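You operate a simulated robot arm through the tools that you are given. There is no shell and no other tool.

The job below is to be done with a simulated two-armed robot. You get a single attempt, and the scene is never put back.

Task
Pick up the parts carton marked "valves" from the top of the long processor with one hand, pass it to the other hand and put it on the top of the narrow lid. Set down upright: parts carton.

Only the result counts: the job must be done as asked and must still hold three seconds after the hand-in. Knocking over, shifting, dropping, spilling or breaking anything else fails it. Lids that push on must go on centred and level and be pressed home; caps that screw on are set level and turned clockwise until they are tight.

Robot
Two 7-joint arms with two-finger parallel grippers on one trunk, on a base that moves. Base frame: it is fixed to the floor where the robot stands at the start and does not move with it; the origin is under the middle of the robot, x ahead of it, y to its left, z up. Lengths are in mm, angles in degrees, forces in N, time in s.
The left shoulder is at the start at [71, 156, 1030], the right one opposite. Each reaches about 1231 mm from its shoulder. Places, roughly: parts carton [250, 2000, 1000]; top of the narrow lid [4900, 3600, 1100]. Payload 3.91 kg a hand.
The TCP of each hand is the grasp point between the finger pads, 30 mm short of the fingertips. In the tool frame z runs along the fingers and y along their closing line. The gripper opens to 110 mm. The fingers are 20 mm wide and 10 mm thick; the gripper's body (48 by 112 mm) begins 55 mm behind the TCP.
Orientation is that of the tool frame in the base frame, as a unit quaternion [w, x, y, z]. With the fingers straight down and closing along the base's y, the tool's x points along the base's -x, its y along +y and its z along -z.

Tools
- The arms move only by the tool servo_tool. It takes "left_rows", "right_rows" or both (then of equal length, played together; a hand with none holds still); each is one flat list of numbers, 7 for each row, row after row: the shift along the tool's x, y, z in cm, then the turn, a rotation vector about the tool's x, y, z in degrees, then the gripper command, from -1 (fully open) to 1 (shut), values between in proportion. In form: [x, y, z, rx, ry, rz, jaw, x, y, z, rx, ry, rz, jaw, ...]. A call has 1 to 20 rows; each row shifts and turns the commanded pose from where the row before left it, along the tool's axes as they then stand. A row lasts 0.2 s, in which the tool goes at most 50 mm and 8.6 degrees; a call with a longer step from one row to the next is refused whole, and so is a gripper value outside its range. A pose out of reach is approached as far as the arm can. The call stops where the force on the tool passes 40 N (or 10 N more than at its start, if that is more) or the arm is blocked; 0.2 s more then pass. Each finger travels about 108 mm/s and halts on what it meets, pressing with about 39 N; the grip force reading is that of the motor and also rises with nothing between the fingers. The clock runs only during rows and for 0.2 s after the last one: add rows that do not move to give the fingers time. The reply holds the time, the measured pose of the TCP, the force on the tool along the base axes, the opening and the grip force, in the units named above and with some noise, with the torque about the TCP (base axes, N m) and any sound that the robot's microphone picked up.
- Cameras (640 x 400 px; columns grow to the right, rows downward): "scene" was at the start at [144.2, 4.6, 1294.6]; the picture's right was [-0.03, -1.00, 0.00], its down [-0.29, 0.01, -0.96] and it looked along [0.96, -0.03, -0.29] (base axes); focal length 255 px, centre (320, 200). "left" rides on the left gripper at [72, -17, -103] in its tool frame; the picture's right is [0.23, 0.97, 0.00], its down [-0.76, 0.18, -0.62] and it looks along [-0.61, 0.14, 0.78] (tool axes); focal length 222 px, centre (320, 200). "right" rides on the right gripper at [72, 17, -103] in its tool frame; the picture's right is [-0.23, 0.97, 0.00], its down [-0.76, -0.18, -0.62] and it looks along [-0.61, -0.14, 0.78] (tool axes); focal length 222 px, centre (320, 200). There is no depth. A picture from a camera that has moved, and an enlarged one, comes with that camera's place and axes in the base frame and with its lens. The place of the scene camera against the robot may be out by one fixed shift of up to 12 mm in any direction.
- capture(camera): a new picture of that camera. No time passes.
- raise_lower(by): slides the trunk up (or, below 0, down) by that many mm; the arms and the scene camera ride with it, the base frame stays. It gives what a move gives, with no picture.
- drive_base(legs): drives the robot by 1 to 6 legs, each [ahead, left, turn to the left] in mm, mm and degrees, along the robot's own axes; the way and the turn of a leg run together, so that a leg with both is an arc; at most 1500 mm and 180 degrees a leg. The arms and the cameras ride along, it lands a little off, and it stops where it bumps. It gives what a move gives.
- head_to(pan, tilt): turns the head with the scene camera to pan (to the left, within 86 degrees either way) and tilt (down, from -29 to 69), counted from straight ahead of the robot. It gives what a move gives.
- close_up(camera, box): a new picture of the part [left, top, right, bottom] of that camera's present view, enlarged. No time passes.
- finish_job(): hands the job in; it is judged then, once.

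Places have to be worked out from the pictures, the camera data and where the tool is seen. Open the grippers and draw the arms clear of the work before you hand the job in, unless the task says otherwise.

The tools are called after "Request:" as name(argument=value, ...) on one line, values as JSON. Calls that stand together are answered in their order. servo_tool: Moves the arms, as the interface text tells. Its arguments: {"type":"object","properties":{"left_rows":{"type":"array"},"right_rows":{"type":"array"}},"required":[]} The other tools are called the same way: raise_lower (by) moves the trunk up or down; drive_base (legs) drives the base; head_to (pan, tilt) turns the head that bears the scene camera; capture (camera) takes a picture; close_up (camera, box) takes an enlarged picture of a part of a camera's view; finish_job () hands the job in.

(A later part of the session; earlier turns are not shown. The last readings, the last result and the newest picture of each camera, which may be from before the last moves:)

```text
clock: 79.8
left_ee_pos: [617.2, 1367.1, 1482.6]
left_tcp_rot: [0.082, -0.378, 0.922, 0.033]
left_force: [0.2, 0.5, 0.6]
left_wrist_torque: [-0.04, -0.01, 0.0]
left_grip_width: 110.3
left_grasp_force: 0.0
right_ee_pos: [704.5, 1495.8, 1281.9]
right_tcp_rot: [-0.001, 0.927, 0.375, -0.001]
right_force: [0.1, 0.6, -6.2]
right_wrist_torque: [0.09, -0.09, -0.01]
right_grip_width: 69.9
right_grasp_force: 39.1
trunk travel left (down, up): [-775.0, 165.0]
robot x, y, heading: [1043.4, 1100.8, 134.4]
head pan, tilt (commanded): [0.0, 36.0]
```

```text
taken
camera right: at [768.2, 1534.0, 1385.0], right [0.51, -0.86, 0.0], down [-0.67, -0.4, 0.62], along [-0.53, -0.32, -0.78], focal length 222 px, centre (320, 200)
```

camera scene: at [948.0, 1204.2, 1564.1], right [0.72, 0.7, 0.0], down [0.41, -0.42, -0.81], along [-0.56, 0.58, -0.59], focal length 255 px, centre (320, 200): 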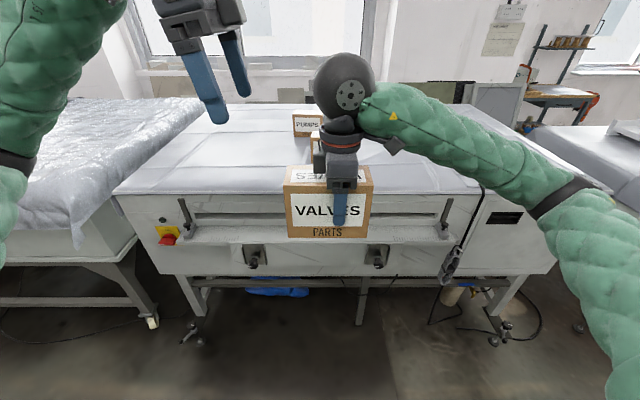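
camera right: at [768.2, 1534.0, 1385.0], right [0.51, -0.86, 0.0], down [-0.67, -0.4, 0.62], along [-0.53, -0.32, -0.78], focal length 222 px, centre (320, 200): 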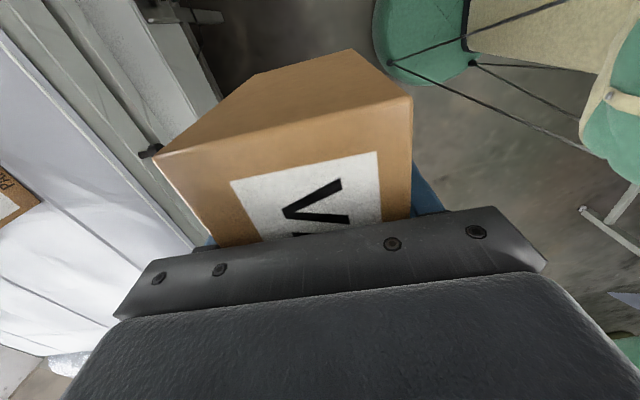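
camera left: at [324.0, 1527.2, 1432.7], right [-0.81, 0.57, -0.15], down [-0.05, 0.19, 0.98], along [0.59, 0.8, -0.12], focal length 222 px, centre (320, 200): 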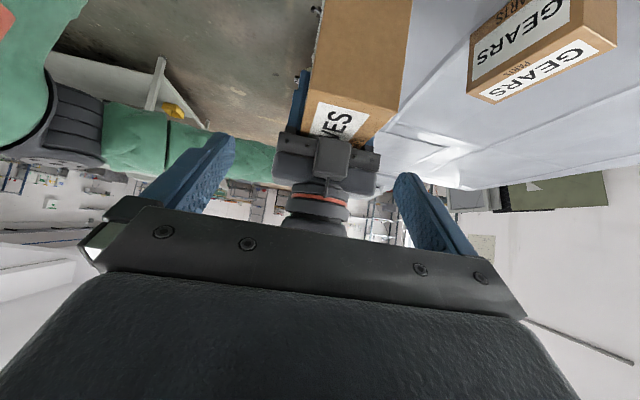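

The carton stayed firmly in the grip. I choose a better receiving pose for the left hand—camera on the inner/upper side, coming in from the left at ~70°—so I first un-tilt it and turn it back toward its default yaw.

Request:
servo_tool(left_rows=[0, 0, 0, 0, 5, 0, -1, 0, 0, 0, 0, 5, 0, -1, 0, 0, 0, 0, 0, -8.18, -1, 0, 0, 0, 0, 0, -8.18, -1, 0, 0, 0, 0, 0, -8.18, -1, 0, 0, 0, 0, 0, -8.18, -1, 0, 0, 0, 0, 0, -8.18, -1, 0, 0, 0, 0, 0, -8.18, -1, 0, 0, 0, 0, 0, -8.18, -1, 0, 0, 0, 0, 0, -8.18, -1, 0, 0, 0, 0, 0, -8.18, -1, 0, 0, 0, 0, 0, -8.18, -1, 0, 0, 0, 0, 0, -8.18, -1, 0, 4, 0, 0, 0, 0, -1, 0, 4, 0, 0, 0, 0, -1, 0, 4, 0, 0, 0, 0, -1, 0, 4, 0, 0, 0, 0, -1, 0, 4, 0, 0, 0, 0, -1])

Request:
capture(camera="scene")

```text
clock: 83.5
left_ee_pos: [490.5, 1222.1, 1479.6]
left_tcp_rot: [-0.001, 0.922, -0.386, 0.0]
left_force: [-0.5, -0.4, -0.4]
left_wrist_torque: [0.01, 0.02, 0.01]
left_grip_width: 109.7
left_grasp_force: 0.0
left hand out of reach, approached as far as the arm can: row 1, 2
right_ee_pos: [703.9, 1492.8, 1281.3]
right_tcp_rot: [0.0, 0.927, 0.374, 0.0]
right_force: [-0.1, 0.5, -6.2]
right_wrist_torque: [0.11, -0.11, -0.02]
right_grip_width: 69.5
right_grasp_force: 39.3
trunk travel left (down, up): [-775.0, 165.0]
robot x, y, heading: [1044.0, 1099.9, 134.2]
head pan, tilt (commanded): [0.0, 36.0]
```

```text
taken
camera scene: at [948.1, 1202.0, 1564.3], right [0.72, 0.7, 0.0], down [0.41, -0.42, -0.81], along [-0.56, 0.58, -0.59], focal length 255 px, centre (320, 200)
```

scene: 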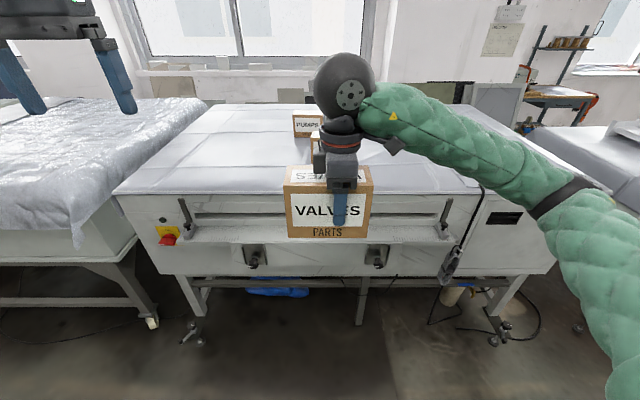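

Left hand is back in default yaw at ~474 ahead / 311 left. I now turn it −90° so its camera faces inward.

Request:
servo_tool(left_rows=[0, 0, 0, 0, 0, -8.18, -1, 0, 0, 0, 0, 0, -8.18, -1, 0, 0, 0, 0, 0, -8.18, -1, 0, 0, 0, 0, 0, -8.18, -1, 0, 0, 0, 0, 0, -8.18, -1, 0, 0, 0, 0, 0, -8.18, -1, 0, 0, 0, 0, 0, -8.18, -1, 0, 0, 0, 0, 0, -8.18, -1, 0, 0, 0, 0, 0, -8.18, -1, 0, 0, 0, 0, 0, -8.18, -1, 0, 0, 0, 0, 0, -8.2, -1])

Request:
capture(camera="scene")

```text
clock: 86.0
left_ee_pos: [490.2, 1223.0, 1479.2]
left_tcp_rot: [0.0, 0.925, 0.381, 0.001]
left_force: [0.3, -0.1, -0.4]
left_wrist_torque: [0.0, 0.02, -0.04]
left_grip_width: 109.8
left_grasp_force: 0.0
right_ee_pos: [703.7, 1494.6, 1281.6]
right_tcp_rot: [0.001, 0.927, 0.376, 0.0]
right_force: [0.6, 0.3, -5.5]
right_wrist_torque: [0.1, -0.08, 0.0]
right_grip_width: 69.9
right_grasp_force: 39.1
trunk travel left (down, up): [-775.0, 165.0]
robot x, y, heading: [1045.1, 1100.2, 134.2]
head pan, tilt (commanded): [0.0, 36.0]
```

```text
taken
camera scene: at [947.9, 1204.2, 1564.1], right [0.72, 0.7, 0.0], down [0.41, -0.42, -0.81], along [-0.56, 0.58, -0.59], focal length 255 px, centre (320, 200)
```

scene: 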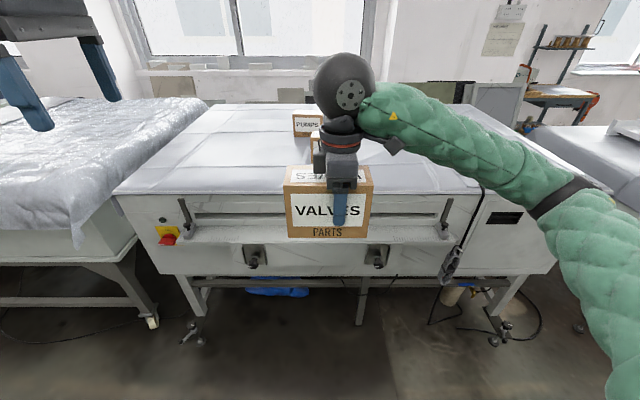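

That orientation is in reach. I now tilt the left hand gradually (first 28°) and align it in depth with the carton.

Request:
servo_tool(left_rows=[0, -1.2, 0, 0, 7, 0, -1, 0, -1.2, 0, 0, 7, 0, -1, 0, -1.2, 0, 0, 7, 0, -1, 0, -1.2, 0, 0, 7, 0, -1])

Request:
capture(camera="scene")

```text
clock: 87.0
left_ee_pos: [454.9, 1257.2, 1478.1]
left_tcp_rot: [-0.092, 0.898, 0.368, 0.225]
left_force: [-0.8, -0.4, -0.3]
left_wrist_torque: [0.02, -0.03, -0.01]
left_grip_width: 109.8
left_grasp_force: 0.2
right_ee_pos: [702.0, 1494.4, 1280.5]
right_tcp_rot: [0.001, 0.927, 0.376, 0.002]
right_force: [-0.8, -0.1, -6.2]
right_wrist_torque: [0.08, -0.12, 0.02]
right_grip_width: 70.0
right_grasp_force: 38.6
trunk travel left (down, up): [-775.0, 165.0]
robot x, y, heading: [1044.5, 1098.7, 134.2]
head pan, tilt (commanded): [0.0, 36.0]
```

```text
taken
camera scene: at [946.6, 1203.6, 1564.1], right [0.72, 0.7, 0.0], down [0.41, -0.42, -0.81], along [-0.56, 0.58, -0.59], focal length 255 px, centre (320, 200)
```

scene: 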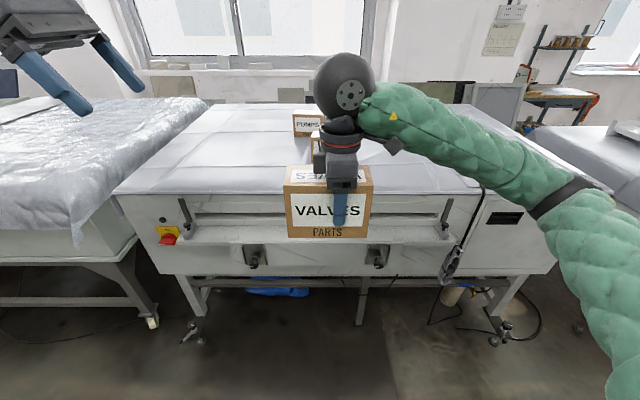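

Works without reach trouble. I complete the tilt to 70°.

Request:
servo_tool(left_rows=[0, 0, 0, 0, 7, 0, -1, 0, 0, 0, 0, 7, 0, -1, 0, 0, 0, 0, 7, 0, -1, 0, 0, 0, 0, 7, 0, -1, 0, 0, 0, 0, 7, 0, -1, 0, 0, 0, 0, 7, 0, -1])

Request:
head_to(pan=15, tilt=30)

Request:
capture(camera="scene")

Request:
capture(camera="left")

```text
clock: 88.3
left_ee_pos: [455.6, 1258.1, 1479.4]
left_tcp_rot: [-0.217, 0.757, 0.31, 0.532]
left_force: [0.1, -0.8, 0.4]
left_wrist_torque: [0.01, -0.03, 0.02]
left_grip_width: 110.1
left_grasp_force: 0.0
right_ee_pos: [705.0, 1494.7, 1281.4]
right_tcp_rot: [0.0, 0.927, 0.376, -0.001]
right_force: [0.0, -0.2, -4.8]
right_wrist_torque: [0.1, -0.06, -0.01]
right_grip_width: 70.1
right_grasp_force: 39.1
trunk travel left (down, up): [-775.0, 165.0]
robot x, y, heading: [1047.0, 1097.9, 134.2]
head pan, tilt (commanded): [0.0, 36.0]
```

```text
clock: 89.1
left_ee_pos: [456.8, 1257.4, 1479.2]
left_tcp_rot: [-0.218, 0.757, 0.312, 0.53]
left_force: [0.2, -0.6, -0.4]
left_wrist_torque: [-0.04, 0.03, -0.02]
left_grip_width: 110.1
left_grasp_force: 0.0
right_ee_pos: [704.1, 1495.7, 1280.8]
right_tcp_rot: [0.0, 0.927, 0.375, 0.0]
right_force: [-0.3, 0.6, -5.3]
right_wrist_torque: [0.08, -0.1, -0.02]
right_grip_width: 69.8
right_grasp_force: 38.3
trunk travel left (down, up): [-775.0, 165.0]
robot x, y, heading: [1043.2, 1097.9, 134.3]
head pan, tilt (commanded): [15.0, 30.0]
```

```text
taken
camera scene: at [931.3, 1187.8, 1573.4], right [0.51, 0.86, 0.0], down [0.43, -0.26, -0.87], along [-0.74, 0.44, -0.5], focal length 255 px, centre (320, 200)
```

scene: 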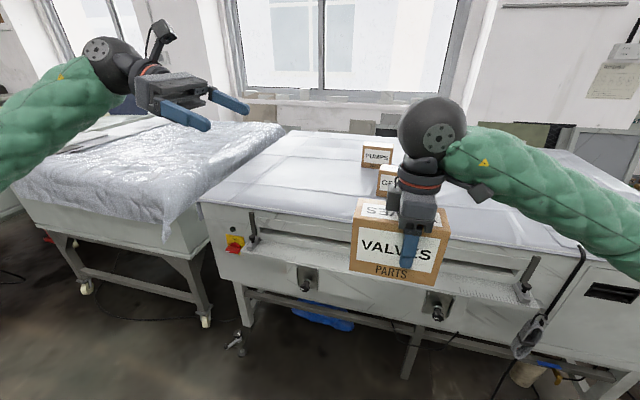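

```text
taken
camera left: at [393.6, 1219.4, 1580.9], right [0.74, -0.64, 0.22], down [-0.48, -0.72, -0.5], along [0.48, 0.27, -0.84], focal length 222 px, centre (320, 200)
```

left: 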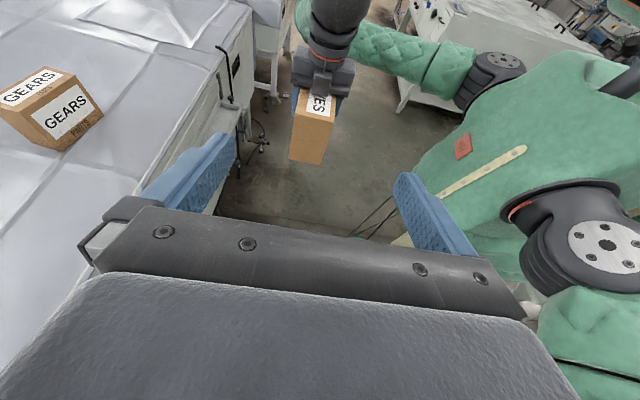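

The left hand is posed as planned: 343 mm left and 198 mm above the right TCP, camera on top. I move it to a pre-grasp 120 mm back along its fingers from the carton's left end.

Request:
servo_tool(left_rows=[-1.72, 0.04, 4.31, 0, 0, 0, -1, -1.72, 0.04, 4.31, 0, 0, 0, -1, -1.72, 0.04, 4.31, 0, 0, 0, -1, -1.72, 0.05, 4.31, 0, 0, 0, -1, -1.72, 0.05, 4.31, 0, 0, 0, -1])

Request:
capture(camera="scene")

Request:
capture(camera="left")

```text
clock: 90.3
left_ee_pos: [580.2, 1378.3, 1325.1]
left_tcp_rot: [-0.216, 0.758, 0.311, 0.531]
left_force: [0.5, 0.5, -0.7]
left_wrist_torque: [0.0, 0.02, 0.01]
left_grip_width: 110.1
left_grasp_force: 0.0
right_ee_pos: [703.2, 1496.3, 1280.9]
right_tcp_rot: [0.001, 0.927, 0.375, 0.001]
right_force: [0.0, 0.0, -6.0]
right_wrist_torque: [0.08, -0.06, 0.0]
right_grip_width: 69.8
right_grasp_force: 38.8
trunk travel left (down, up): [-775.0, 165.0]
robot x, y, heading: [1042.4, 1099.4, 134.5]
head pan, tilt (commanded): [15.0, 30.0]
```

```text
taken
camera scene: at [931.1, 1188.8, 1573.4], right [0.51, 0.86, 0.0], down [0.43, -0.26, -0.87], along [-0.74, 0.44, -0.5], focal length 255 px, centre (320, 200)
```

scene: 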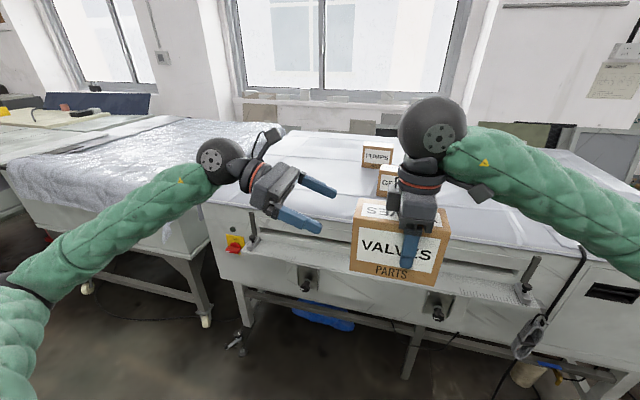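

```text
taken
camera left: at [518.3, 1339.7, 1426.1], right [0.74, -0.64, 0.22], down [-0.48, -0.72, -0.5], along [0.48, 0.27, -0.84], focal length 222 px, centre (320, 200)
```

left: 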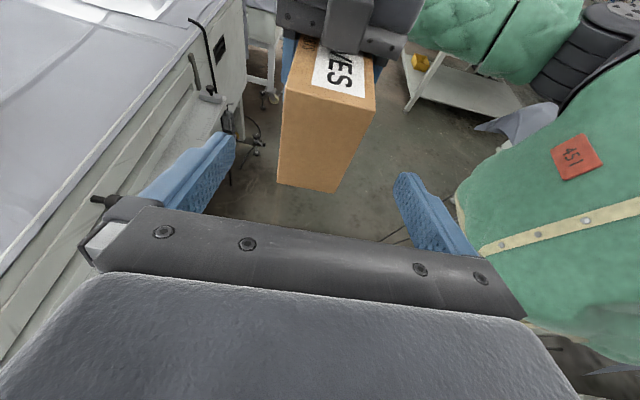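

Pre-grasp pose matches the calculation (170 left, 44 above). I zoom the left camera to verify visually where the carton sits between the fingers.

Request:
close_up(camera="left", box=[160, 0, 480, 260])

```text
1.54 times, centred on (320, 130) of left
camera zoom: at [518.3, 1339.7, 1426.1], right [0.74, -0.64, 0.22], down [-0.48, -0.72, -0.5], along [0.48, 0.27, -0.84], focal length 342 px, centre (320, 308)
```

zoom: 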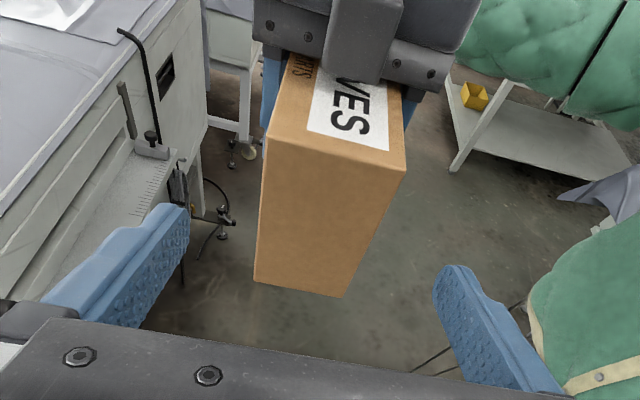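

The camera confirms the carton is centred between the fingers within ~1 mm. I advance 118 mm along the fingers over the carton's left end.

Request:
servo_tool(left_rows=[0, 0.06, 2.5, 0, 0, 0, -1, 0, 0.06, 2.5, 0, 0, 0, -1, 0, 0, 2.5, 0, 0, 0, -1, 0, 0, 1.5, 0, 0, 0, -1, 0, 0, 1.5, 0, 0, 0, -1, 0, 0, 1.3, 0, 0, 0, -1])

Request:
capture(camera="scene")

Request:
capture(camera="left")

```text
clock: 91.7
left_ee_pos: [660.5, 1454.5, 1285.2]
left_tcp_rot: [-0.216, 0.758, 0.311, 0.531]
left_force: [0.0, 0.1, -0.1]
left_wrist_torque: [0.05, 0.01, 0.0]
left_grip_width: 110.2
left_grasp_force: 0.1
right_ee_pos: [703.1, 1494.9, 1281.2]
right_tcp_rot: [0.001, 0.927, 0.375, 0.001]
right_force: [0.2, 0.1, -6.0]
right_wrist_torque: [0.07, -0.05, -0.01]
right_grip_width: 69.7
right_grasp_force: 39.2
trunk travel left (down, up): [-775.0, 165.0]
robot x, y, heading: [1044.3, 1097.0, 134.3]
head pan, tilt (commanded): [15.0, 30.0]
```

```text
taken
camera scene: at [931.4, 1188.4, 1573.4], right [0.51, 0.86, 0.0], down [0.43, -0.26, -0.87], along [-0.74, 0.44, -0.5], focal length 255 px, centre (320, 200)
```

scene: 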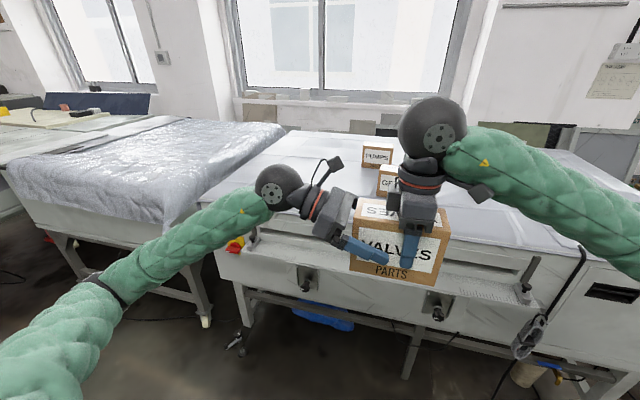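

```text
taken
camera left: at [598.9, 1416.9, 1386.4], right [0.74, -0.64, 0.22], down [-0.48, -0.72, -0.5], along [0.48, 0.27, -0.84], focal length 222 px, centre (320, 200)
```

left: 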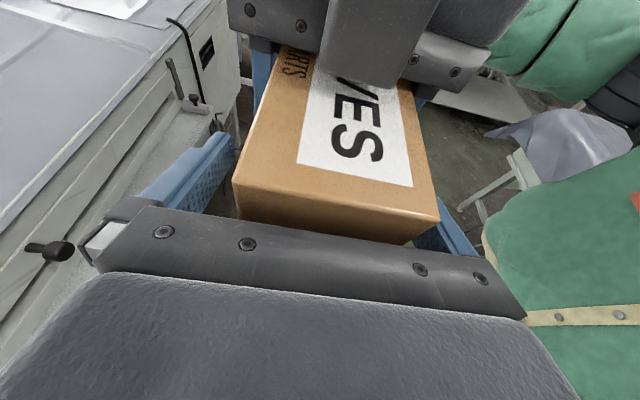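

The left fingers straddle the carton with no contact. I close the left gripper while the right keeps holding.

Request:
servo_tool(left_rows=[0, 0, 0, 0, 0, 0, -0.5, 0, 0, 0, 0, 0, 0, -0.25, 0, 0, 0, 0, 0, 0, 1, 0, 0, 0, 0, 0, 0, 1, 0, 0, 0, 0, 0, 0, 1, 0, 0, 0, 0, 0, 0, 1])

Request:
close_up(camera="scene", box=[230, 80, 490, 310])

Request:
capture(camera="left")

```text
clock: 93.1
left_ee_pos: [661.5, 1453.6, 1284.4]
left_tcp_rot: [-0.216, 0.758, 0.31, 0.533]
left_force: [10.1, -8.6, -0.4]
left_wrist_torque: [-0.33, -0.1, -1.99]
left_grip_width: 69.8
left_grasp_force: 38.7
right_ee_pos: [703.3, 1495.7, 1281.5]
right_tcp_rot: [0.0, 0.927, 0.375, -0.001]
right_force: [-10.5, 8.6, -5.8]
right_wrist_torque: [0.4, 0.0, 1.22]
right_grip_width: 69.8
right_grasp_force: 39.9
trunk travel left (down, up): [-775.0, 165.0]
robot x, y, heading: [1047.2, 1098.6, 134.4]
head pan, tilt (commanded): [15.0, 30.0]
```

```text
1.74 times, centred on (360, 195) of scene
camera zoom: at [931.3, 1187.8, 1573.4], right [0.51, 0.86, 0.0], down [0.43, -0.26, -0.87], along [-0.74, 0.44, -0.5], focal length 443 px, centre (250, 209)
```

zoom: 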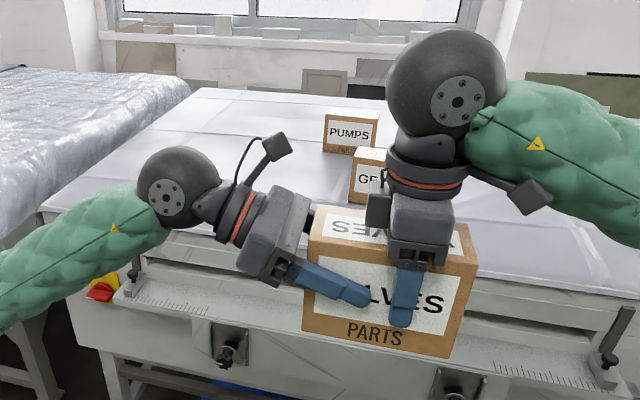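

```text
taken
camera left: at [599.1, 1416.1, 1386.6], right [0.74, -0.64, 0.22], down [-0.48, -0.72, -0.5], along [0.48, 0.27, -0.84], focal length 222 px, centre (320, 200)
```

left: 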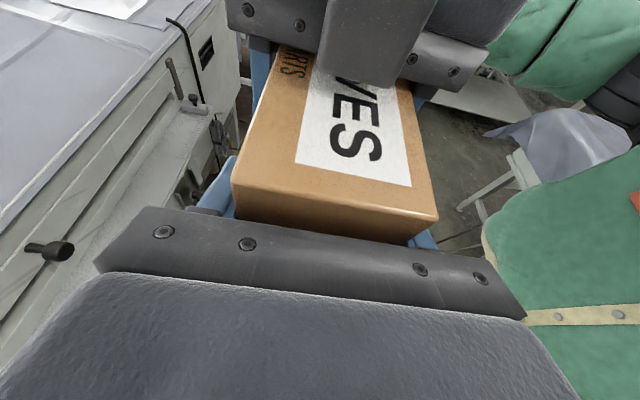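

Both hands hold the carton (69.8 mm each). There is ~13 N of sideways internal force from a slight misalignment; I relax it with a tiny left-hand adjustment before releasing the right.

Request:
servo_tool(left_rows=[0, 0.08, 0, -0.4, 0, 0.14, 1, 0.05, 0, -0.02, 0, 0, 0, 1])

```text
clock: 93.7
left_ee_pos: [662.0, 1454.3, 1286.0]
left_tcp_rot: [-0.214, 0.759, 0.308, 0.533]
left_force: [8.3, 1.4, -1.6]
left_wrist_torque: [0.38, -0.02, 0.67]
left_grip_width: 70.2
left_grasp_force: 39.3
right_ee_pos: [703.8, 1494.0, 1281.6]
right_tcp_rot: [0.0, 0.927, 0.375, 0.0]
right_force: [-8.1, -0.5, 1.2]
right_wrist_torque: [-0.63, 0.26, -1.03]
right_grip_width: 69.7
right_grasp_force: 38.9
trunk travel left (down, up): [-775.0, 165.0]
robot x, y, heading: [1042.7, 1096.9, 134.3]
head pan, tilt (commanded): [15.0, 30.0]
```

Internal forces are now small. I open the right gripper while holding the left still.

Request:
servo_tool(right_rows=[0, 0, 0, 0, 0, 0, -0.3, 0, 0, 0, 0, 0, 0, -0.5, 0, 0, 0, 0, 0, 0, -1, 0, 0, 0, 0, 0, 0, -1], left_rows=[0, 0, 0, 0, 0, 0, 1, 0, 0, 0, 0, 0, 0, 1, 0, 0, 0, 0, 0, 0, 1, 0, 0, 0, 0, 0, 0, 1])

Request:
close_up(camera="scene", box=[230, 80, 490, 310])

Request:
capture(camera="left")

```text
clock: 94.7
left_ee_pos: [661.6, 1454.3, 1285.3]
left_tcp_rot: [-0.215, 0.758, 0.308, 0.533]
left_force: [-0.3, -0.6, -0.5]
left_wrist_torque: [-0.16, 0.16, 0.02]
left_grip_width: 69.8
left_grasp_force: 39.3
right_ee_pos: [704.0, 1493.4, 1281.7]
right_tcp_rot: [0.0, 0.927, 0.375, 0.0]
right_force: [-0.3, 0.4, 0.0]
right_wrist_torque: [0.01, 0.0, 0.01]
right_grip_width: 110.1
right_grasp_force: 0.0
trunk travel left (down, up): [-775.0, 165.0]
robot x, y, heading: [1043.8, 1095.6, 134.5]
head pan, tilt (commanded): [15.0, 30.0]
```

```text
1.74 times, centred on (360, 195) of scene
camera zoom: at [931.3, 1187.8, 1573.4], right [0.51, 0.86, 0.0], down [0.43, -0.26, -0.87], along [-0.74, 0.44, -0.5], focal length 443 px, centre (250, 209)
```

zoom: 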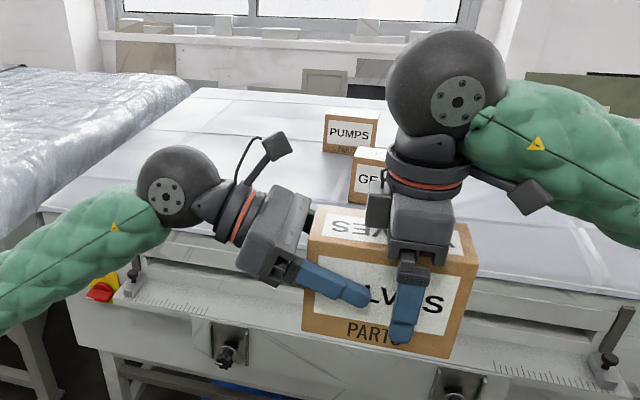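

```text
taken
camera left: at [599.1, 1416.0, 1387.1], right [0.73, -0.64, 0.22], down [-0.48, -0.72, -0.5], along [0.48, 0.26, -0.84], focal length 222 px, centre (320, 200)
```

left: 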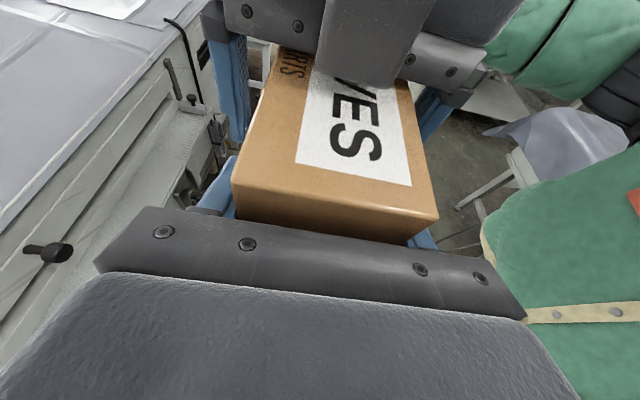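

The left hand now carries the carton (its torque reading matches the weight) and the right is open. I withdraw the right hand straight up and then check that the carton stays level.

Request:
servo_tool(right_rows=[0, 0, -1, 0, 0, 0, -1, 0, 0, -2, 0, 0, 0, -1, 0, 0, -3, 0, 0, 0, -1, 0, 0, -3, 0, 0, 0, -1, 0, 0, -3, 0, 0, 0, -1], left_rows=[0, 0, 0, 0, 0, 0, 1, 0, 0, 0, 0, 0, 0, 1, 0, 0, 0, 0, 0, 0, 1, 0, 0, 0, 0, 0, 0, 1, 0, 0, 0, 0, 0, 0, 1])

Request:
capture(camera="scene")

Request:
capture(camera="left")

```text
clock: 95.9
left_ee_pos: [661.1, 1452.4, 1284.1]
left_tcp_rot: [-0.215, 0.759, 0.308, 0.532]
left_force: [-0.3, -0.2, 0.3]
left_wrist_torque: [-0.16, 0.16, 0.0]
left_grip_width: 70.0
left_grasp_force: 38.8
right_ee_pos: [704.2, 1494.2, 1402.0]
right_tcp_rot: [0.0, 0.927, 0.376, 0.0]
right_force: [0.5, -0.4, -0.1]
right_wrist_torque: [0.0, -0.02, 0.02]
right_grip_width: 110.2
right_grasp_force: 0.0
trunk travel left (down, up): [-775.0, 165.0]
robot x, y, heading: [1048.3, 1094.8, 134.2]
head pan, tilt (commanded): [15.0, 30.0]
```

```text
taken
camera scene: at [931.6, 1186.9, 1573.4], right [0.51, 0.86, 0.0], down [0.43, -0.26, -0.87], along [-0.74, 0.44, -0.5], focal length 255 px, centre (320, 200)
```

scene: 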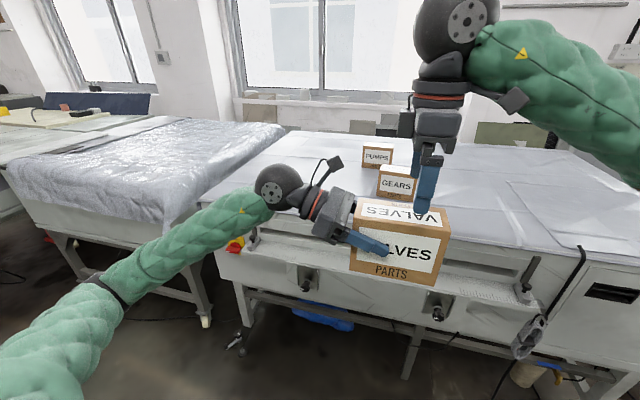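

```text
taken
camera left: at [599.4, 1415.2, 1387.3], right [0.73, -0.64, 0.22], down [-0.48, -0.72, -0.5], along [0.48, 0.27, -0.84], focal length 222 px, centre (320, 200)
```

left: 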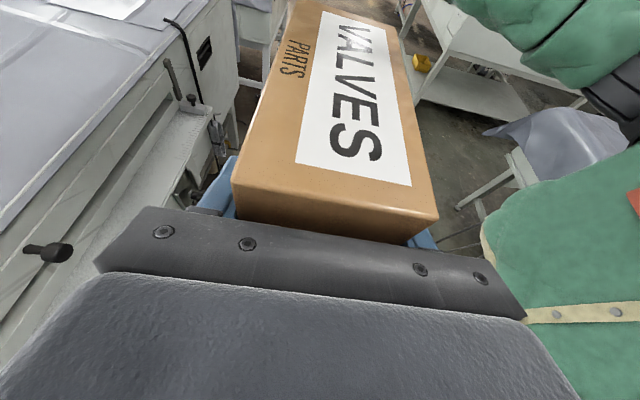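

The handover worked: the carton is level in the left hand alone. I now move the right arm out of the way to its side and back to its default yaw.

Request:
servo_tool(right_rows=[2, 0, -1, 0, 0, 0, -1, 3, 0, -1, 0, 0, 0, -1, 3, 0, 0, 0, 0, 0, -1, 3, 0, 0, 0, 0, 0, -1, 0, 0, 0, 0, 0, 8.18, -1, 0, 0, 0, 0, 0, 8.18, -1, 0, 0, 0, 0, 0, 8.18, -1, 0, 0, 0, 0, 0, 8.18, -1, 0, 0, 0, 0, 0, 8.18, -1, 0, 0, 0, 0, 0, 8.18, -1, 0, 0, 0, 0, 0, 8.18, -1, 0, 0, 0, 0, 0, 8.18, -1, 0, 0, 0, 0, 0, 8.18, -1, 0, 0, 0, 0, 0, 8.18, -1, 0, 0, 0, 0, 0, 8.18, -1, 0, -4, 0, 0, 0, 0, -1, 0, -4, 0, 0, 0, 0, -1, 0, -4, 0, 0, 0, 0, -1])

Request:
head_to(pan=-75, tilt=14)

Request:
capture(camera="scene")

```text
clock: 99.7
left_ee_pos: [662.3, 1453.4, 1286.2]
left_tcp_rot: [-0.215, 0.759, 0.309, 0.531]
left_force: [-0.2, 0.6, -0.3]
left_wrist_torque: [-0.16, 0.16, 0.0]
left_grip_width: 69.6
left_grasp_force: 39.2
right_ee_pos: [878.1, 1608.6, 1417.5]
right_tcp_rot: [0.001, 0.921, -0.389, 0.0]
right_force: [0.6, -0.5, 0.0]
right_wrist_torque: [0.02, -0.02, -0.02]
right_grip_width: 110.0
right_grasp_force: 0.1
right hand out of reach, approached as far as the arm can: row 2, 3, 4
trunk travel left (down, up): [-775.0, 165.0]
robot x, y, heading: [1044.9, 1097.4, 134.5]
head pan, tilt (commanded): [15.0, 30.0]
```

```text
clock: 101.4
left_ee_pos: [661.5, 1452.7, 1284.2]
left_tcp_rot: [-0.215, 0.758, 0.308, 0.533]
left_force: [0.4, 0.9, 0.0]
left_wrist_torque: [-0.16, 0.16, 0.04]
left_grip_width: 69.9
left_grasp_force: 38.7
right_ee_pos: [877.6, 1608.3, 1417.2]
right_tcp_rot: [-0.001, 0.921, -0.389, 0.0]
right_force: [-0.5, -0.2, -0.6]
right_wrist_torque: [-0.02, -0.01, -0.02]
right_grip_width: 110.1
right_grasp_force: 0.0
trunk travel left (down, up): [-775.0, 165.0]
robot x, y, heading: [1048.5, 1099.1, 134.3]
head pan, tilt (commanded): [-75.0, 14.0]
```

```text
taken
camera scene: at [1057.0, 1222.0, 1599.3], right [0.86, -0.51, 0.0], down [-0.12, -0.21, -0.97], along [0.49, 0.83, -0.24], focal length 255 px, centre (320, 200)
```

scene: 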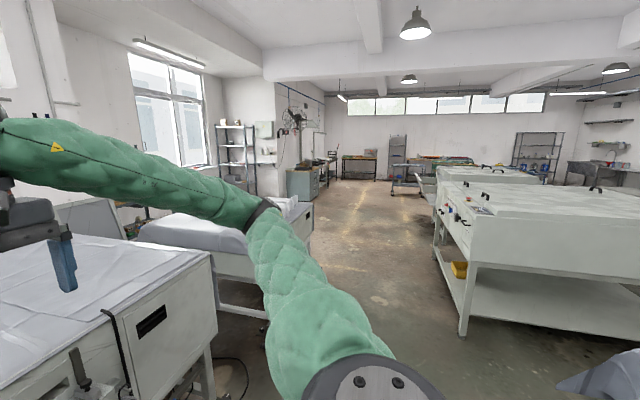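

The aisle to the target is visible; the rough target projects near pixel (454, 170), on the white machines at right. I zoom in there.

Request:
close_up(camera="scene", box=[380, 130, 560, 230])

Request:
close_up(camera="scene", box=[420, 140, 640, 280])

```text
3.56 times, centred on (470, 180) of scene
camera zoom: at [1057.0, 1222.0, 1599.3], right [0.86, -0.51, 0.0], down [-0.12, -0.21, -0.97], along [0.49, 0.83, -0.24], focal length 906 px, centre (-213, 271)
```

zoom: 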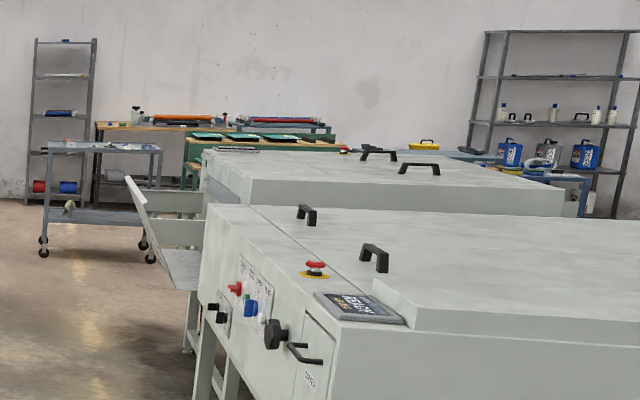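

```text
2.86 times, centred on (530, 210) of scene
camera zoom: at [1057.0, 1222.0, 1599.3], right [0.86, -0.51, 0.0], down [-0.12, -0.21, -0.97], along [0.49, 0.83, -0.24], focal length 728 px, centre (-280, 171)
```

zoom: 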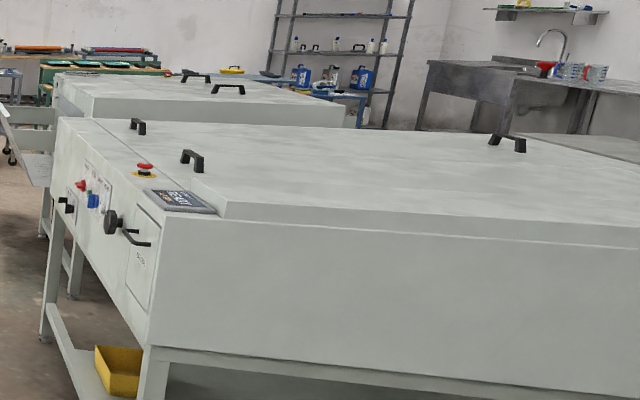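

The target seems to be on the far white machine along the aisle (its lid carries handles). I turn the robot right ~89° in place to face along the aisle and check the carton afterwards.

Request:
drive_base(legs=[[0, 0, -89]])

Request:
head_to(pan=0, tilt=20)

Request:
capture(camera="scene")

Request:
capture(camera="left")

```text
clock: 105.6
left_ee_pos: [1395.0, 1485.2, 1285.6]
left_tcp_rot: [0.22, 0.756, -0.313, 0.53]
left_force: [0.3, -0.4, -0.1]
left_wrist_torque: [0.15, 0.19, 0.01]
left_grip_width: 69.7
left_grasp_force: 39.5
right_ee_pos: [1553.6, 1272.9, 1417.2]
right_tcp_rot: [0.001, -0.382, 0.924, 0.0]
right_force: [0.6, -0.2, 0.1]
right_wrist_torque: [-0.02, 0.02, -0.02]
right_grip_width: 110.1
right_grasp_force: 0.0
trunk travel left (down, up): [-775.0, 165.0]
robot x, y, heading: [1042.5, 1097.8, 44.8]
head pan, tilt (commanded): [-75.0, 14.0]
```

```text
clock: 107.0
left_ee_pos: [1395.3, 1485.8, 1285.6]
left_tcp_rot: [0.221, 0.756, -0.313, 0.53]
left_force: [0.1, -0.2, -0.1]
left_wrist_torque: [0.17, 0.18, 0.04]
left_grip_width: 69.9
left_grasp_force: 39.1
right_ee_pos: [1553.5, 1273.3, 1417.4]
right_tcp_rot: [0.0, -0.382, 0.924, 0.0]
right_force: [-0.4, 0.1, -0.1]
right_wrist_torque: [0.01, 0.03, -0.03]
right_grip_width: 110.0
right_grasp_force: 0.1
trunk travel left (down, up): [-775.0, 165.0]
robot x, y, heading: [1046.4, 1101.8, 45.2]
head pan, tilt (commanded): [0.0, 20.0]
```

```text
taken
camera scene: at [1146.8, 1207.2, 1589.5], right [0.71, -0.71, 0.0], down [-0.24, -0.24, -0.94], along [0.66, 0.67, -0.34], focal length 255 px, centre (320, 200)
```

scene: 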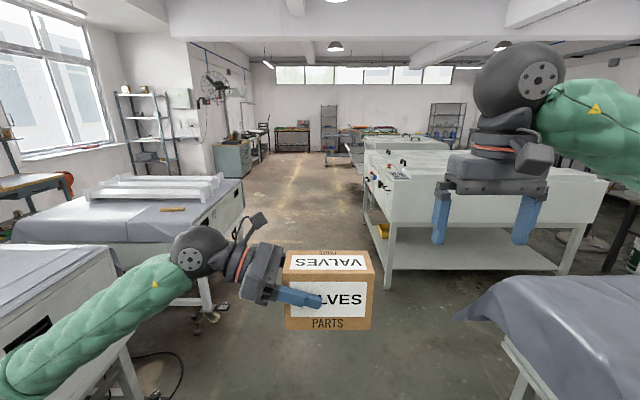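

```text
taken
camera left: at [1357.4, 1549.5, 1387.1], right [-0.63, -0.74, 0.22], down [-0.72, 0.47, -0.5], along [0.27, -0.48, -0.84], focal length 222 px, centre (320, 200)
```

left: 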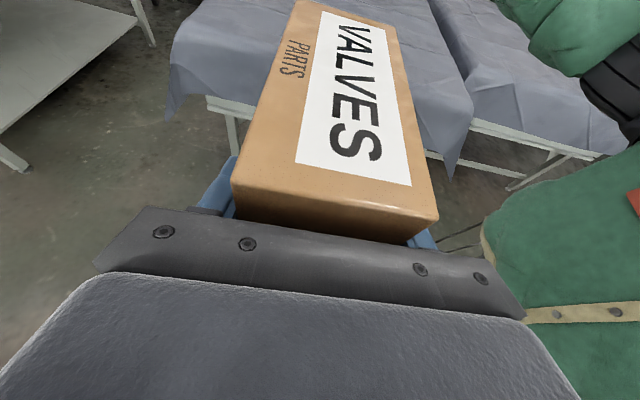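

Carton is steady. The aisle narrows with a draped table at left, so I look at my left elbow and that table before driving on.

Request:
head_to(pan=45, tilt=35)

Request:
capture(camera="scene")

```text
clock: 108.2
left_ee_pos: [1394.7, 1485.6, 1285.6]
left_tcp_rot: [0.221, 0.756, -0.313, 0.53]
left_force: [0.5, -1.0, 0.7]
left_wrist_torque: [0.13, 0.15, 0.01]
left_grip_width: 69.9
left_grasp_force: 38.9
right_ee_pos: [1553.8, 1271.1, 1418.0]
right_tcp_rot: [-0.001, -0.382, 0.924, 0.0]
right_force: [-0.2, 0.1, 0.1]
right_wrist_torque: [0.0, 0.01, 0.0]
right_grip_width: 110.2
right_grasp_force: 0.0
trunk travel left (down, up): [-775.0, 165.0]
robot x, y, heading: [1048.0, 1098.1, 45.0]
head pan, tilt (commanded): [45.0, 35.0]
```

```text
taken
camera scene: at [1080.9, 1229.3, 1565.7], right [1.0, 0.0, 0.0], down [0.0, -0.57, -0.82], along [0.0, 0.82, -0.57], focal length 255 px, centre (320, 200)
```

scene: 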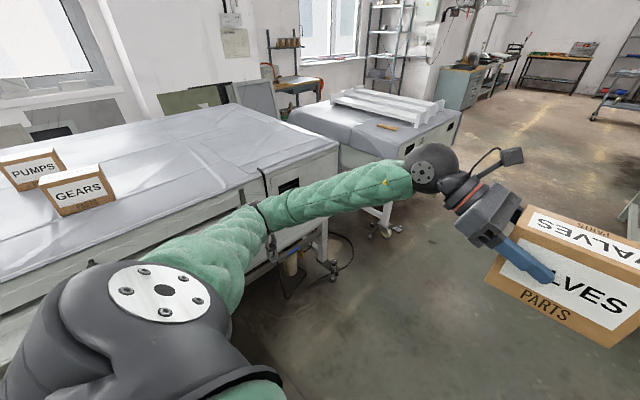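

The left elbow is ~580 mm to the left and above table height, with margin to the left table. I check the right side too.

Request:
head_to(pan=-45, tilt=35)

Request:
capture(camera="scene")

```text
clock: 109.8
left_ee_pos: [1395.5, 1486.6, 1284.6]
left_tcp_rot: [0.222, 0.756, -0.314, 0.53]
left_force: [-0.5, -0.6, -0.1]
left_wrist_torque: [0.17, 0.15, -0.01]
left_grip_width: 69.8
left_grasp_force: 39.0
right_ee_pos: [1553.1, 1272.6, 1417.1]
right_tcp_rot: [0.001, -0.382, 0.924, -0.001]
right_force: [0.9, 0.4, -0.2]
right_wrist_torque: [-0.01, 0.0, -0.04]
right_grip_width: 109.8
right_grasp_force: 0.0
trunk travel left (down, up): [-775.0, 165.0]
robot x, y, heading: [1045.2, 1097.6, 45.5]
head pan, tilt (commanded): [-45.0, 35.0]
```

```text
taken
camera scene: at [1169.1, 1141.5, 1565.7], right [0.0, -1.0, 0.0], down [-0.57, 0.0, -0.82], along [0.82, 0.0, -0.57], focal length 255 px, centre (320, 200)
```

scene: 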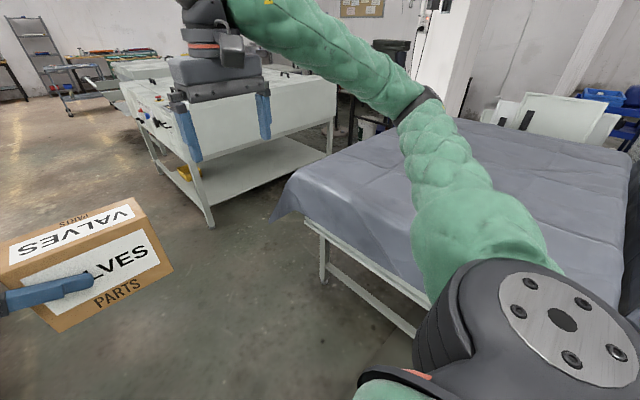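

Right elbow is high (z≈1430) and the right-hand table corner is ~560 mm off the path. I drive forward 1500 mm along the aisle.

Request:
drive_base(legs=[[1500, 0, 0]])

Request:
head_to(pan=-15, tilt=15)

Request:
capture(camera="scene")

Request:
capture(camera="left")

```text
clock: 117.2
left_ee_pos: [2467.7, 2539.8, 1283.9]
left_tcp_rot: [0.224, 0.754, -0.318, 0.529]
left_force: [-0.6, -1.0, -0.5]
left_wrist_torque: [0.2, 0.16, 0.04]
left_grip_width: 70.0
left_grasp_force: 39.0
right_ee_pos: [2621.6, 2324.4, 1417.0]
right_tcp_rot: [0.0, -0.376, 0.927, 0.0]
right_force: [-0.5, 0.0, 0.5]
right_wrist_torque: [0.01, 0.0, -0.02]
right_grip_width: 109.9
right_grasp_force: 0.1
trunk travel left (down, up): [-775.0, 165.0]
robot x, y, heading: [2109.3, 2156.5, 44.6]
head pan, tilt (commanded): [-45.0, 35.0]
```

```text
clock: 118.2
left_ee_pos: [2466.8, 2539.0, 1285.7]
left_tcp_rot: [0.224, 0.755, -0.318, 0.529]
left_force: [-0.1, 0.2, -0.1]
left_wrist_torque: [0.17, 0.16, 0.0]
left_grip_width: 70.0
left_grasp_force: 39.2
right_ee_pos: [2622.6, 2324.0, 1416.4]
right_tcp_rot: [0.0, -0.376, 0.926, 0.0]
right_force: [-0.5, -0.1, -0.1]
right_wrist_torque: [-0.01, 0.0, -0.02]
right_grip_width: 109.8
right_grasp_force: 0.1
trunk travel left (down, up): [-775.0, 165.0]
robot x, y, heading: [2110.6, 2157.8, 44.3]
head pan, tilt (commanded): [-15.0, 15.0]
```

```text
taken
camera scene: at [2229.6, 2244.3, 1597.6], right [0.49, -0.87, 0.0], down [-0.23, -0.13, -0.97], along [0.84, 0.47, -0.26], focal length 255 px, centre (320, 200)
```

scene: 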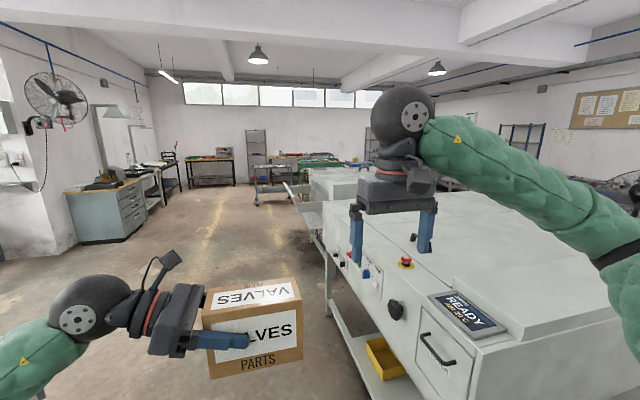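

```text
taken
camera left: at [2429.9, 2603.2, 1387.1], right [-0.64, -0.73, 0.22], down [-0.72, 0.48, -0.5], along [0.27, -0.48, -0.84], focal length 222 px, centre (320, 200)
```

left: 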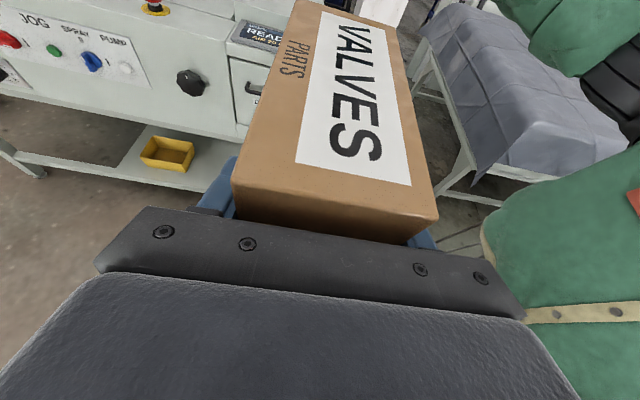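

Carton still steady. I zoom in on the far machine to see its lid and the plates sticking out into the aisle before moving closer.

Request:
close_up(camera="scene", box=[250, 140, 390, 270])

```text
3.08 times, centred on (320, 205) of scene
camera zoom: at [2229.6, 2244.3, 1597.6], right [0.49, -0.87, 0.0], down [-0.23, -0.13, -0.97], along [0.84, 0.47, -0.26], focal length 784 px, centre (320, 185)
```

zoom: 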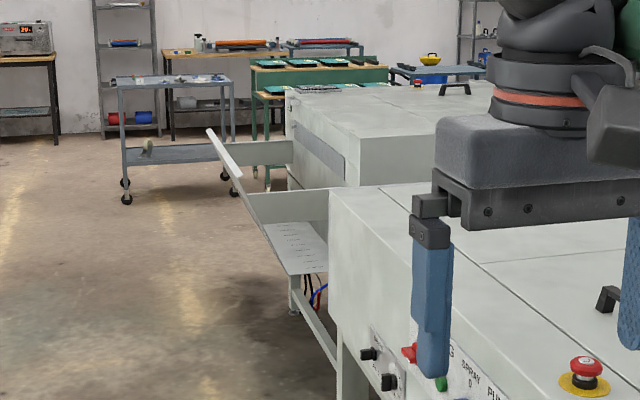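

The far machine has a trough sticking into the aisle, so I keep more to the left. I advance 1400 mm with a 250 mm shift left and then look again.

Request:
drive_base(legs=[[1400, 250, 0]])

Request:
head_to(pan=-40, tilt=22)

Request:
capture(camera="scene")

Request:
capture(camera="left")

```text
clock: 125.2
left_ee_pos: [3290.9, 3688.9, 1285.6]
left_tcp_rot: [0.224, 0.755, -0.318, 0.528]
left_force: [-0.2, 0.2, 0.7]
left_wrist_torque: [0.16, 0.16, 0.04]
left_grip_width: 69.8
left_grasp_force: 39.3
right_ee_pos: [3445.4, 3472.9, 1416.7]
right_tcp_rot: [0.0, -0.376, 0.927, 0.0]
right_force: [-0.2, 0.4, 0.1]
right_wrist_torque: [-0.01, 0.01, 0.0]
right_grip_width: 110.0
right_grasp_force: 0.0
trunk travel left (down, up): [-775.0, 165.0]
robot x, y, heading: [2935.5, 3305.3, 44.2]
head pan, tilt (commanded): [-15.0, 15.0]
```

```text
clock: 126.1
left_ee_pos: [3289.9, 3687.8, 1285.0]
left_tcp_rot: [0.224, 0.755, -0.319, 0.528]
left_force: [0.6, -0.1, 0.3]
left_wrist_torque: [0.17, 0.18, 0.0]
left_grip_width: 70.2
left_grasp_force: 39.1
right_ee_pos: [3445.0, 3472.5, 1417.2]
right_tcp_rot: [0.0, -0.377, 0.926, 0.001]
right_force: [-0.1, 0.2, -0.3]
right_wrist_torque: [0.0, 0.01, -0.02]
right_grip_width: 110.2
right_grasp_force: 0.0
trunk travel left (down, up): [-775.0, 165.0]
robot x, y, heading: [2935.6, 3304.2, 44.4]
head pan, tilt (commanded): [-40.0, 22.0]
```

```text
taken
camera scene: at [3063.5, 3354.3, 1586.3], right [0.08, -1.0, 0.0], down [-0.37, -0.03, -0.93], along [0.92, 0.07, -0.37], focal length 255 px, centre (320, 200)
```

scene: 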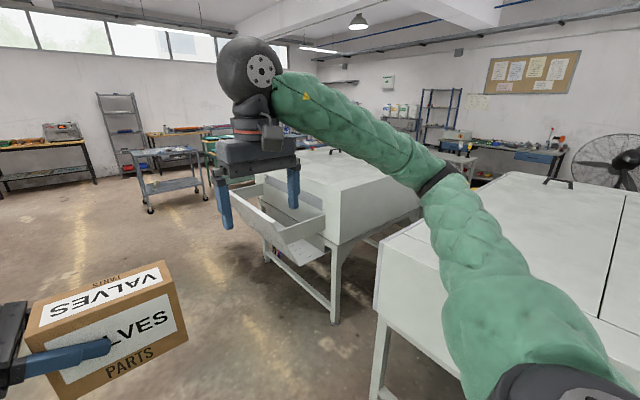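

```text
taken
camera left: at [3252.6, 3751.8, 1387.1], right [-0.64, -0.73, 0.22], down [-0.72, 0.48, -0.5], along [0.27, -0.48, -0.84], focal length 222 px, centre (320, 200)
```

left: 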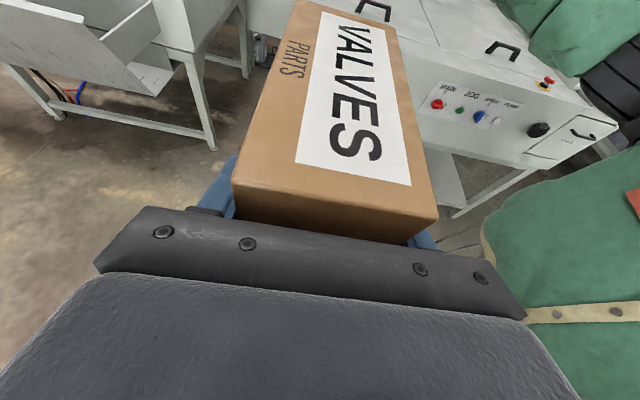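

The far machine's near leg is around (4518, 3352) and it spans ~1 m along the aisle. I turn the robot right 45° so the machine is ahead and the right hand no longer blocks the view.

Request:
drive_base(legs=[[0, 0, -45]])

Request:
head_to(pan=3, tilt=18)

Request:
capture(camera="scene")

Request:
close_up(camera="scene", box=[200, 120, 420, 260])

```text
clock: 128.6
left_ee_pos: [3458.0, 3325.2, 1285.8]
left_tcp_rot: [-0.409, -0.576, 0.582, -0.403]
left_force: [-0.4, 0.4, 0.9]
left_wrist_torque: [0.21, -0.01, 0.01]
left_grip_width: 69.9
left_grasp_force: 39.6
right_ee_pos: [3415.0, 3064.9, 1417.9]
right_tcp_rot: [0.0, 0.006, 1.0, 0.0]
right_force: [1.2, 0.7, 0.2]
right_wrist_torque: [0.0, 0.01, 0.03]
right_grip_width: 110.0
right_grasp_force: 0.1
trunk travel left (down, up): [-775.0, 165.0]
robot x, y, heading: [2934.0, 3301.9, -0.4]
head pan, tilt (commanded): [-40.0, 22.0]
```

```text
clock: 129.7
left_ee_pos: [3456.4, 3325.2, 1285.2]
left_tcp_rot: [-0.409, -0.576, 0.582, -0.402]
left_force: [0.4, -0.6, -0.6]
left_wrist_torque: [0.23, -0.01, 0.0]
left_grip_width: 69.9
left_grasp_force: 38.9
right_ee_pos: [3415.2, 3063.5, 1417.4]
right_tcp_rot: [0.0, 0.006, 1.0, 0.0]
right_force: [-0.4, 0.5, -0.2]
right_wrist_torque: [0.0, -0.03, -0.02]
right_grip_width: 110.1
right_grasp_force: 0.0
trunk travel left (down, up): [-775.0, 165.0]
robot x, y, heading: [2932.7, 3304.4, -0.5]
head pan, tilt (commanded): [3.0, 18.0]
```

```text
taken
camera scene: at [3078.9, 3315.0, 1592.8], right [0.04, -1.0, 0.0], down [-0.31, -0.01, -0.95], along [0.95, 0.04, -0.31], focal length 255 px, centre (320, 200)
```

scene: 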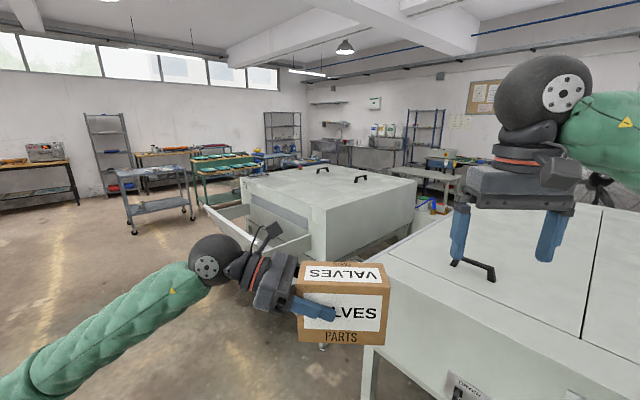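

```text
2.86 times, centred on (310, 190) of scene
camera zoom: at [3078.9, 3315.0, 1592.8], right [0.04, -1.0, 0.0], down [-0.31, -0.01, -0.95], along [0.95, 0.04, -0.31], focal length 728 px, centre (349, 229)
```

zoom: 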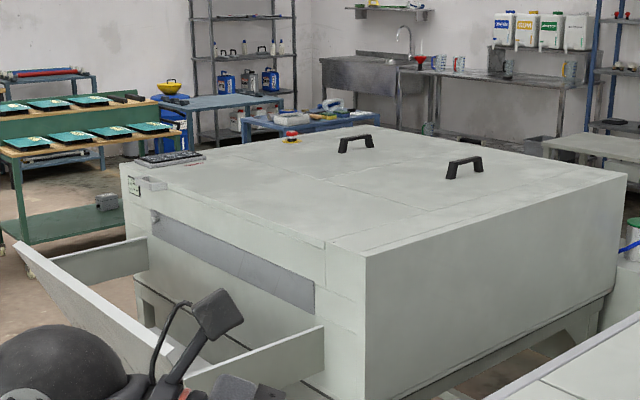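

The far machine's top is about 1040 × 980 mm at z≈1100; its near corner is near (4418, 3336). I zoom on its top to make out which part is the narrow lid.

Request:
close_up(camera="scene", box=[235, 150, 345, 220])

Request:
close_up(camera="scene", box=[310, 150, 420, 220])

```text
5.71 times, centred on (290, 185) of scene
camera zoom: at [3078.9, 3315.0, 1592.8], right [0.04, -1.0, 0.0], down [-0.31, -0.01, -0.95], along [0.95, 0.04, -0.31], focal length 1457 px, centre (491, 286)
```

zoom: 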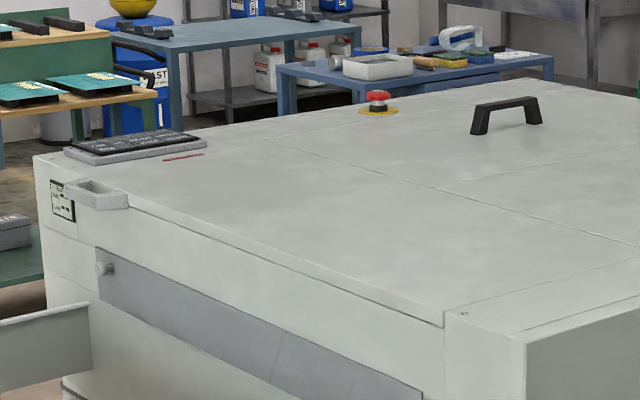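

```text
5.71 times, centred on (365, 185) of scene
camera zoom: at [3078.9, 3315.0, 1592.8], right [0.04, -1.0, 0.0], down [-0.31, -0.01, -0.95], along [0.95, 0.04, -0.31], focal length 1457 px, centre (63, 286)
```

zoom: 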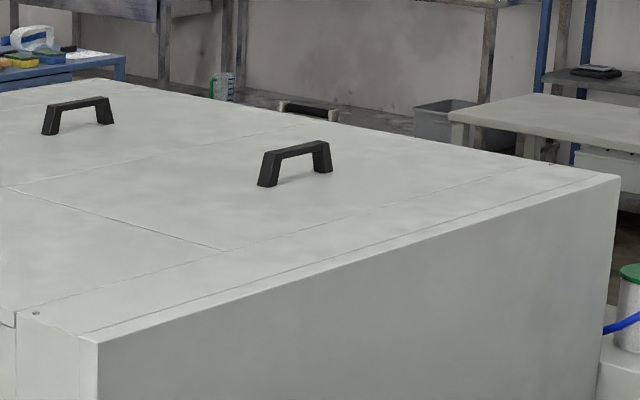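

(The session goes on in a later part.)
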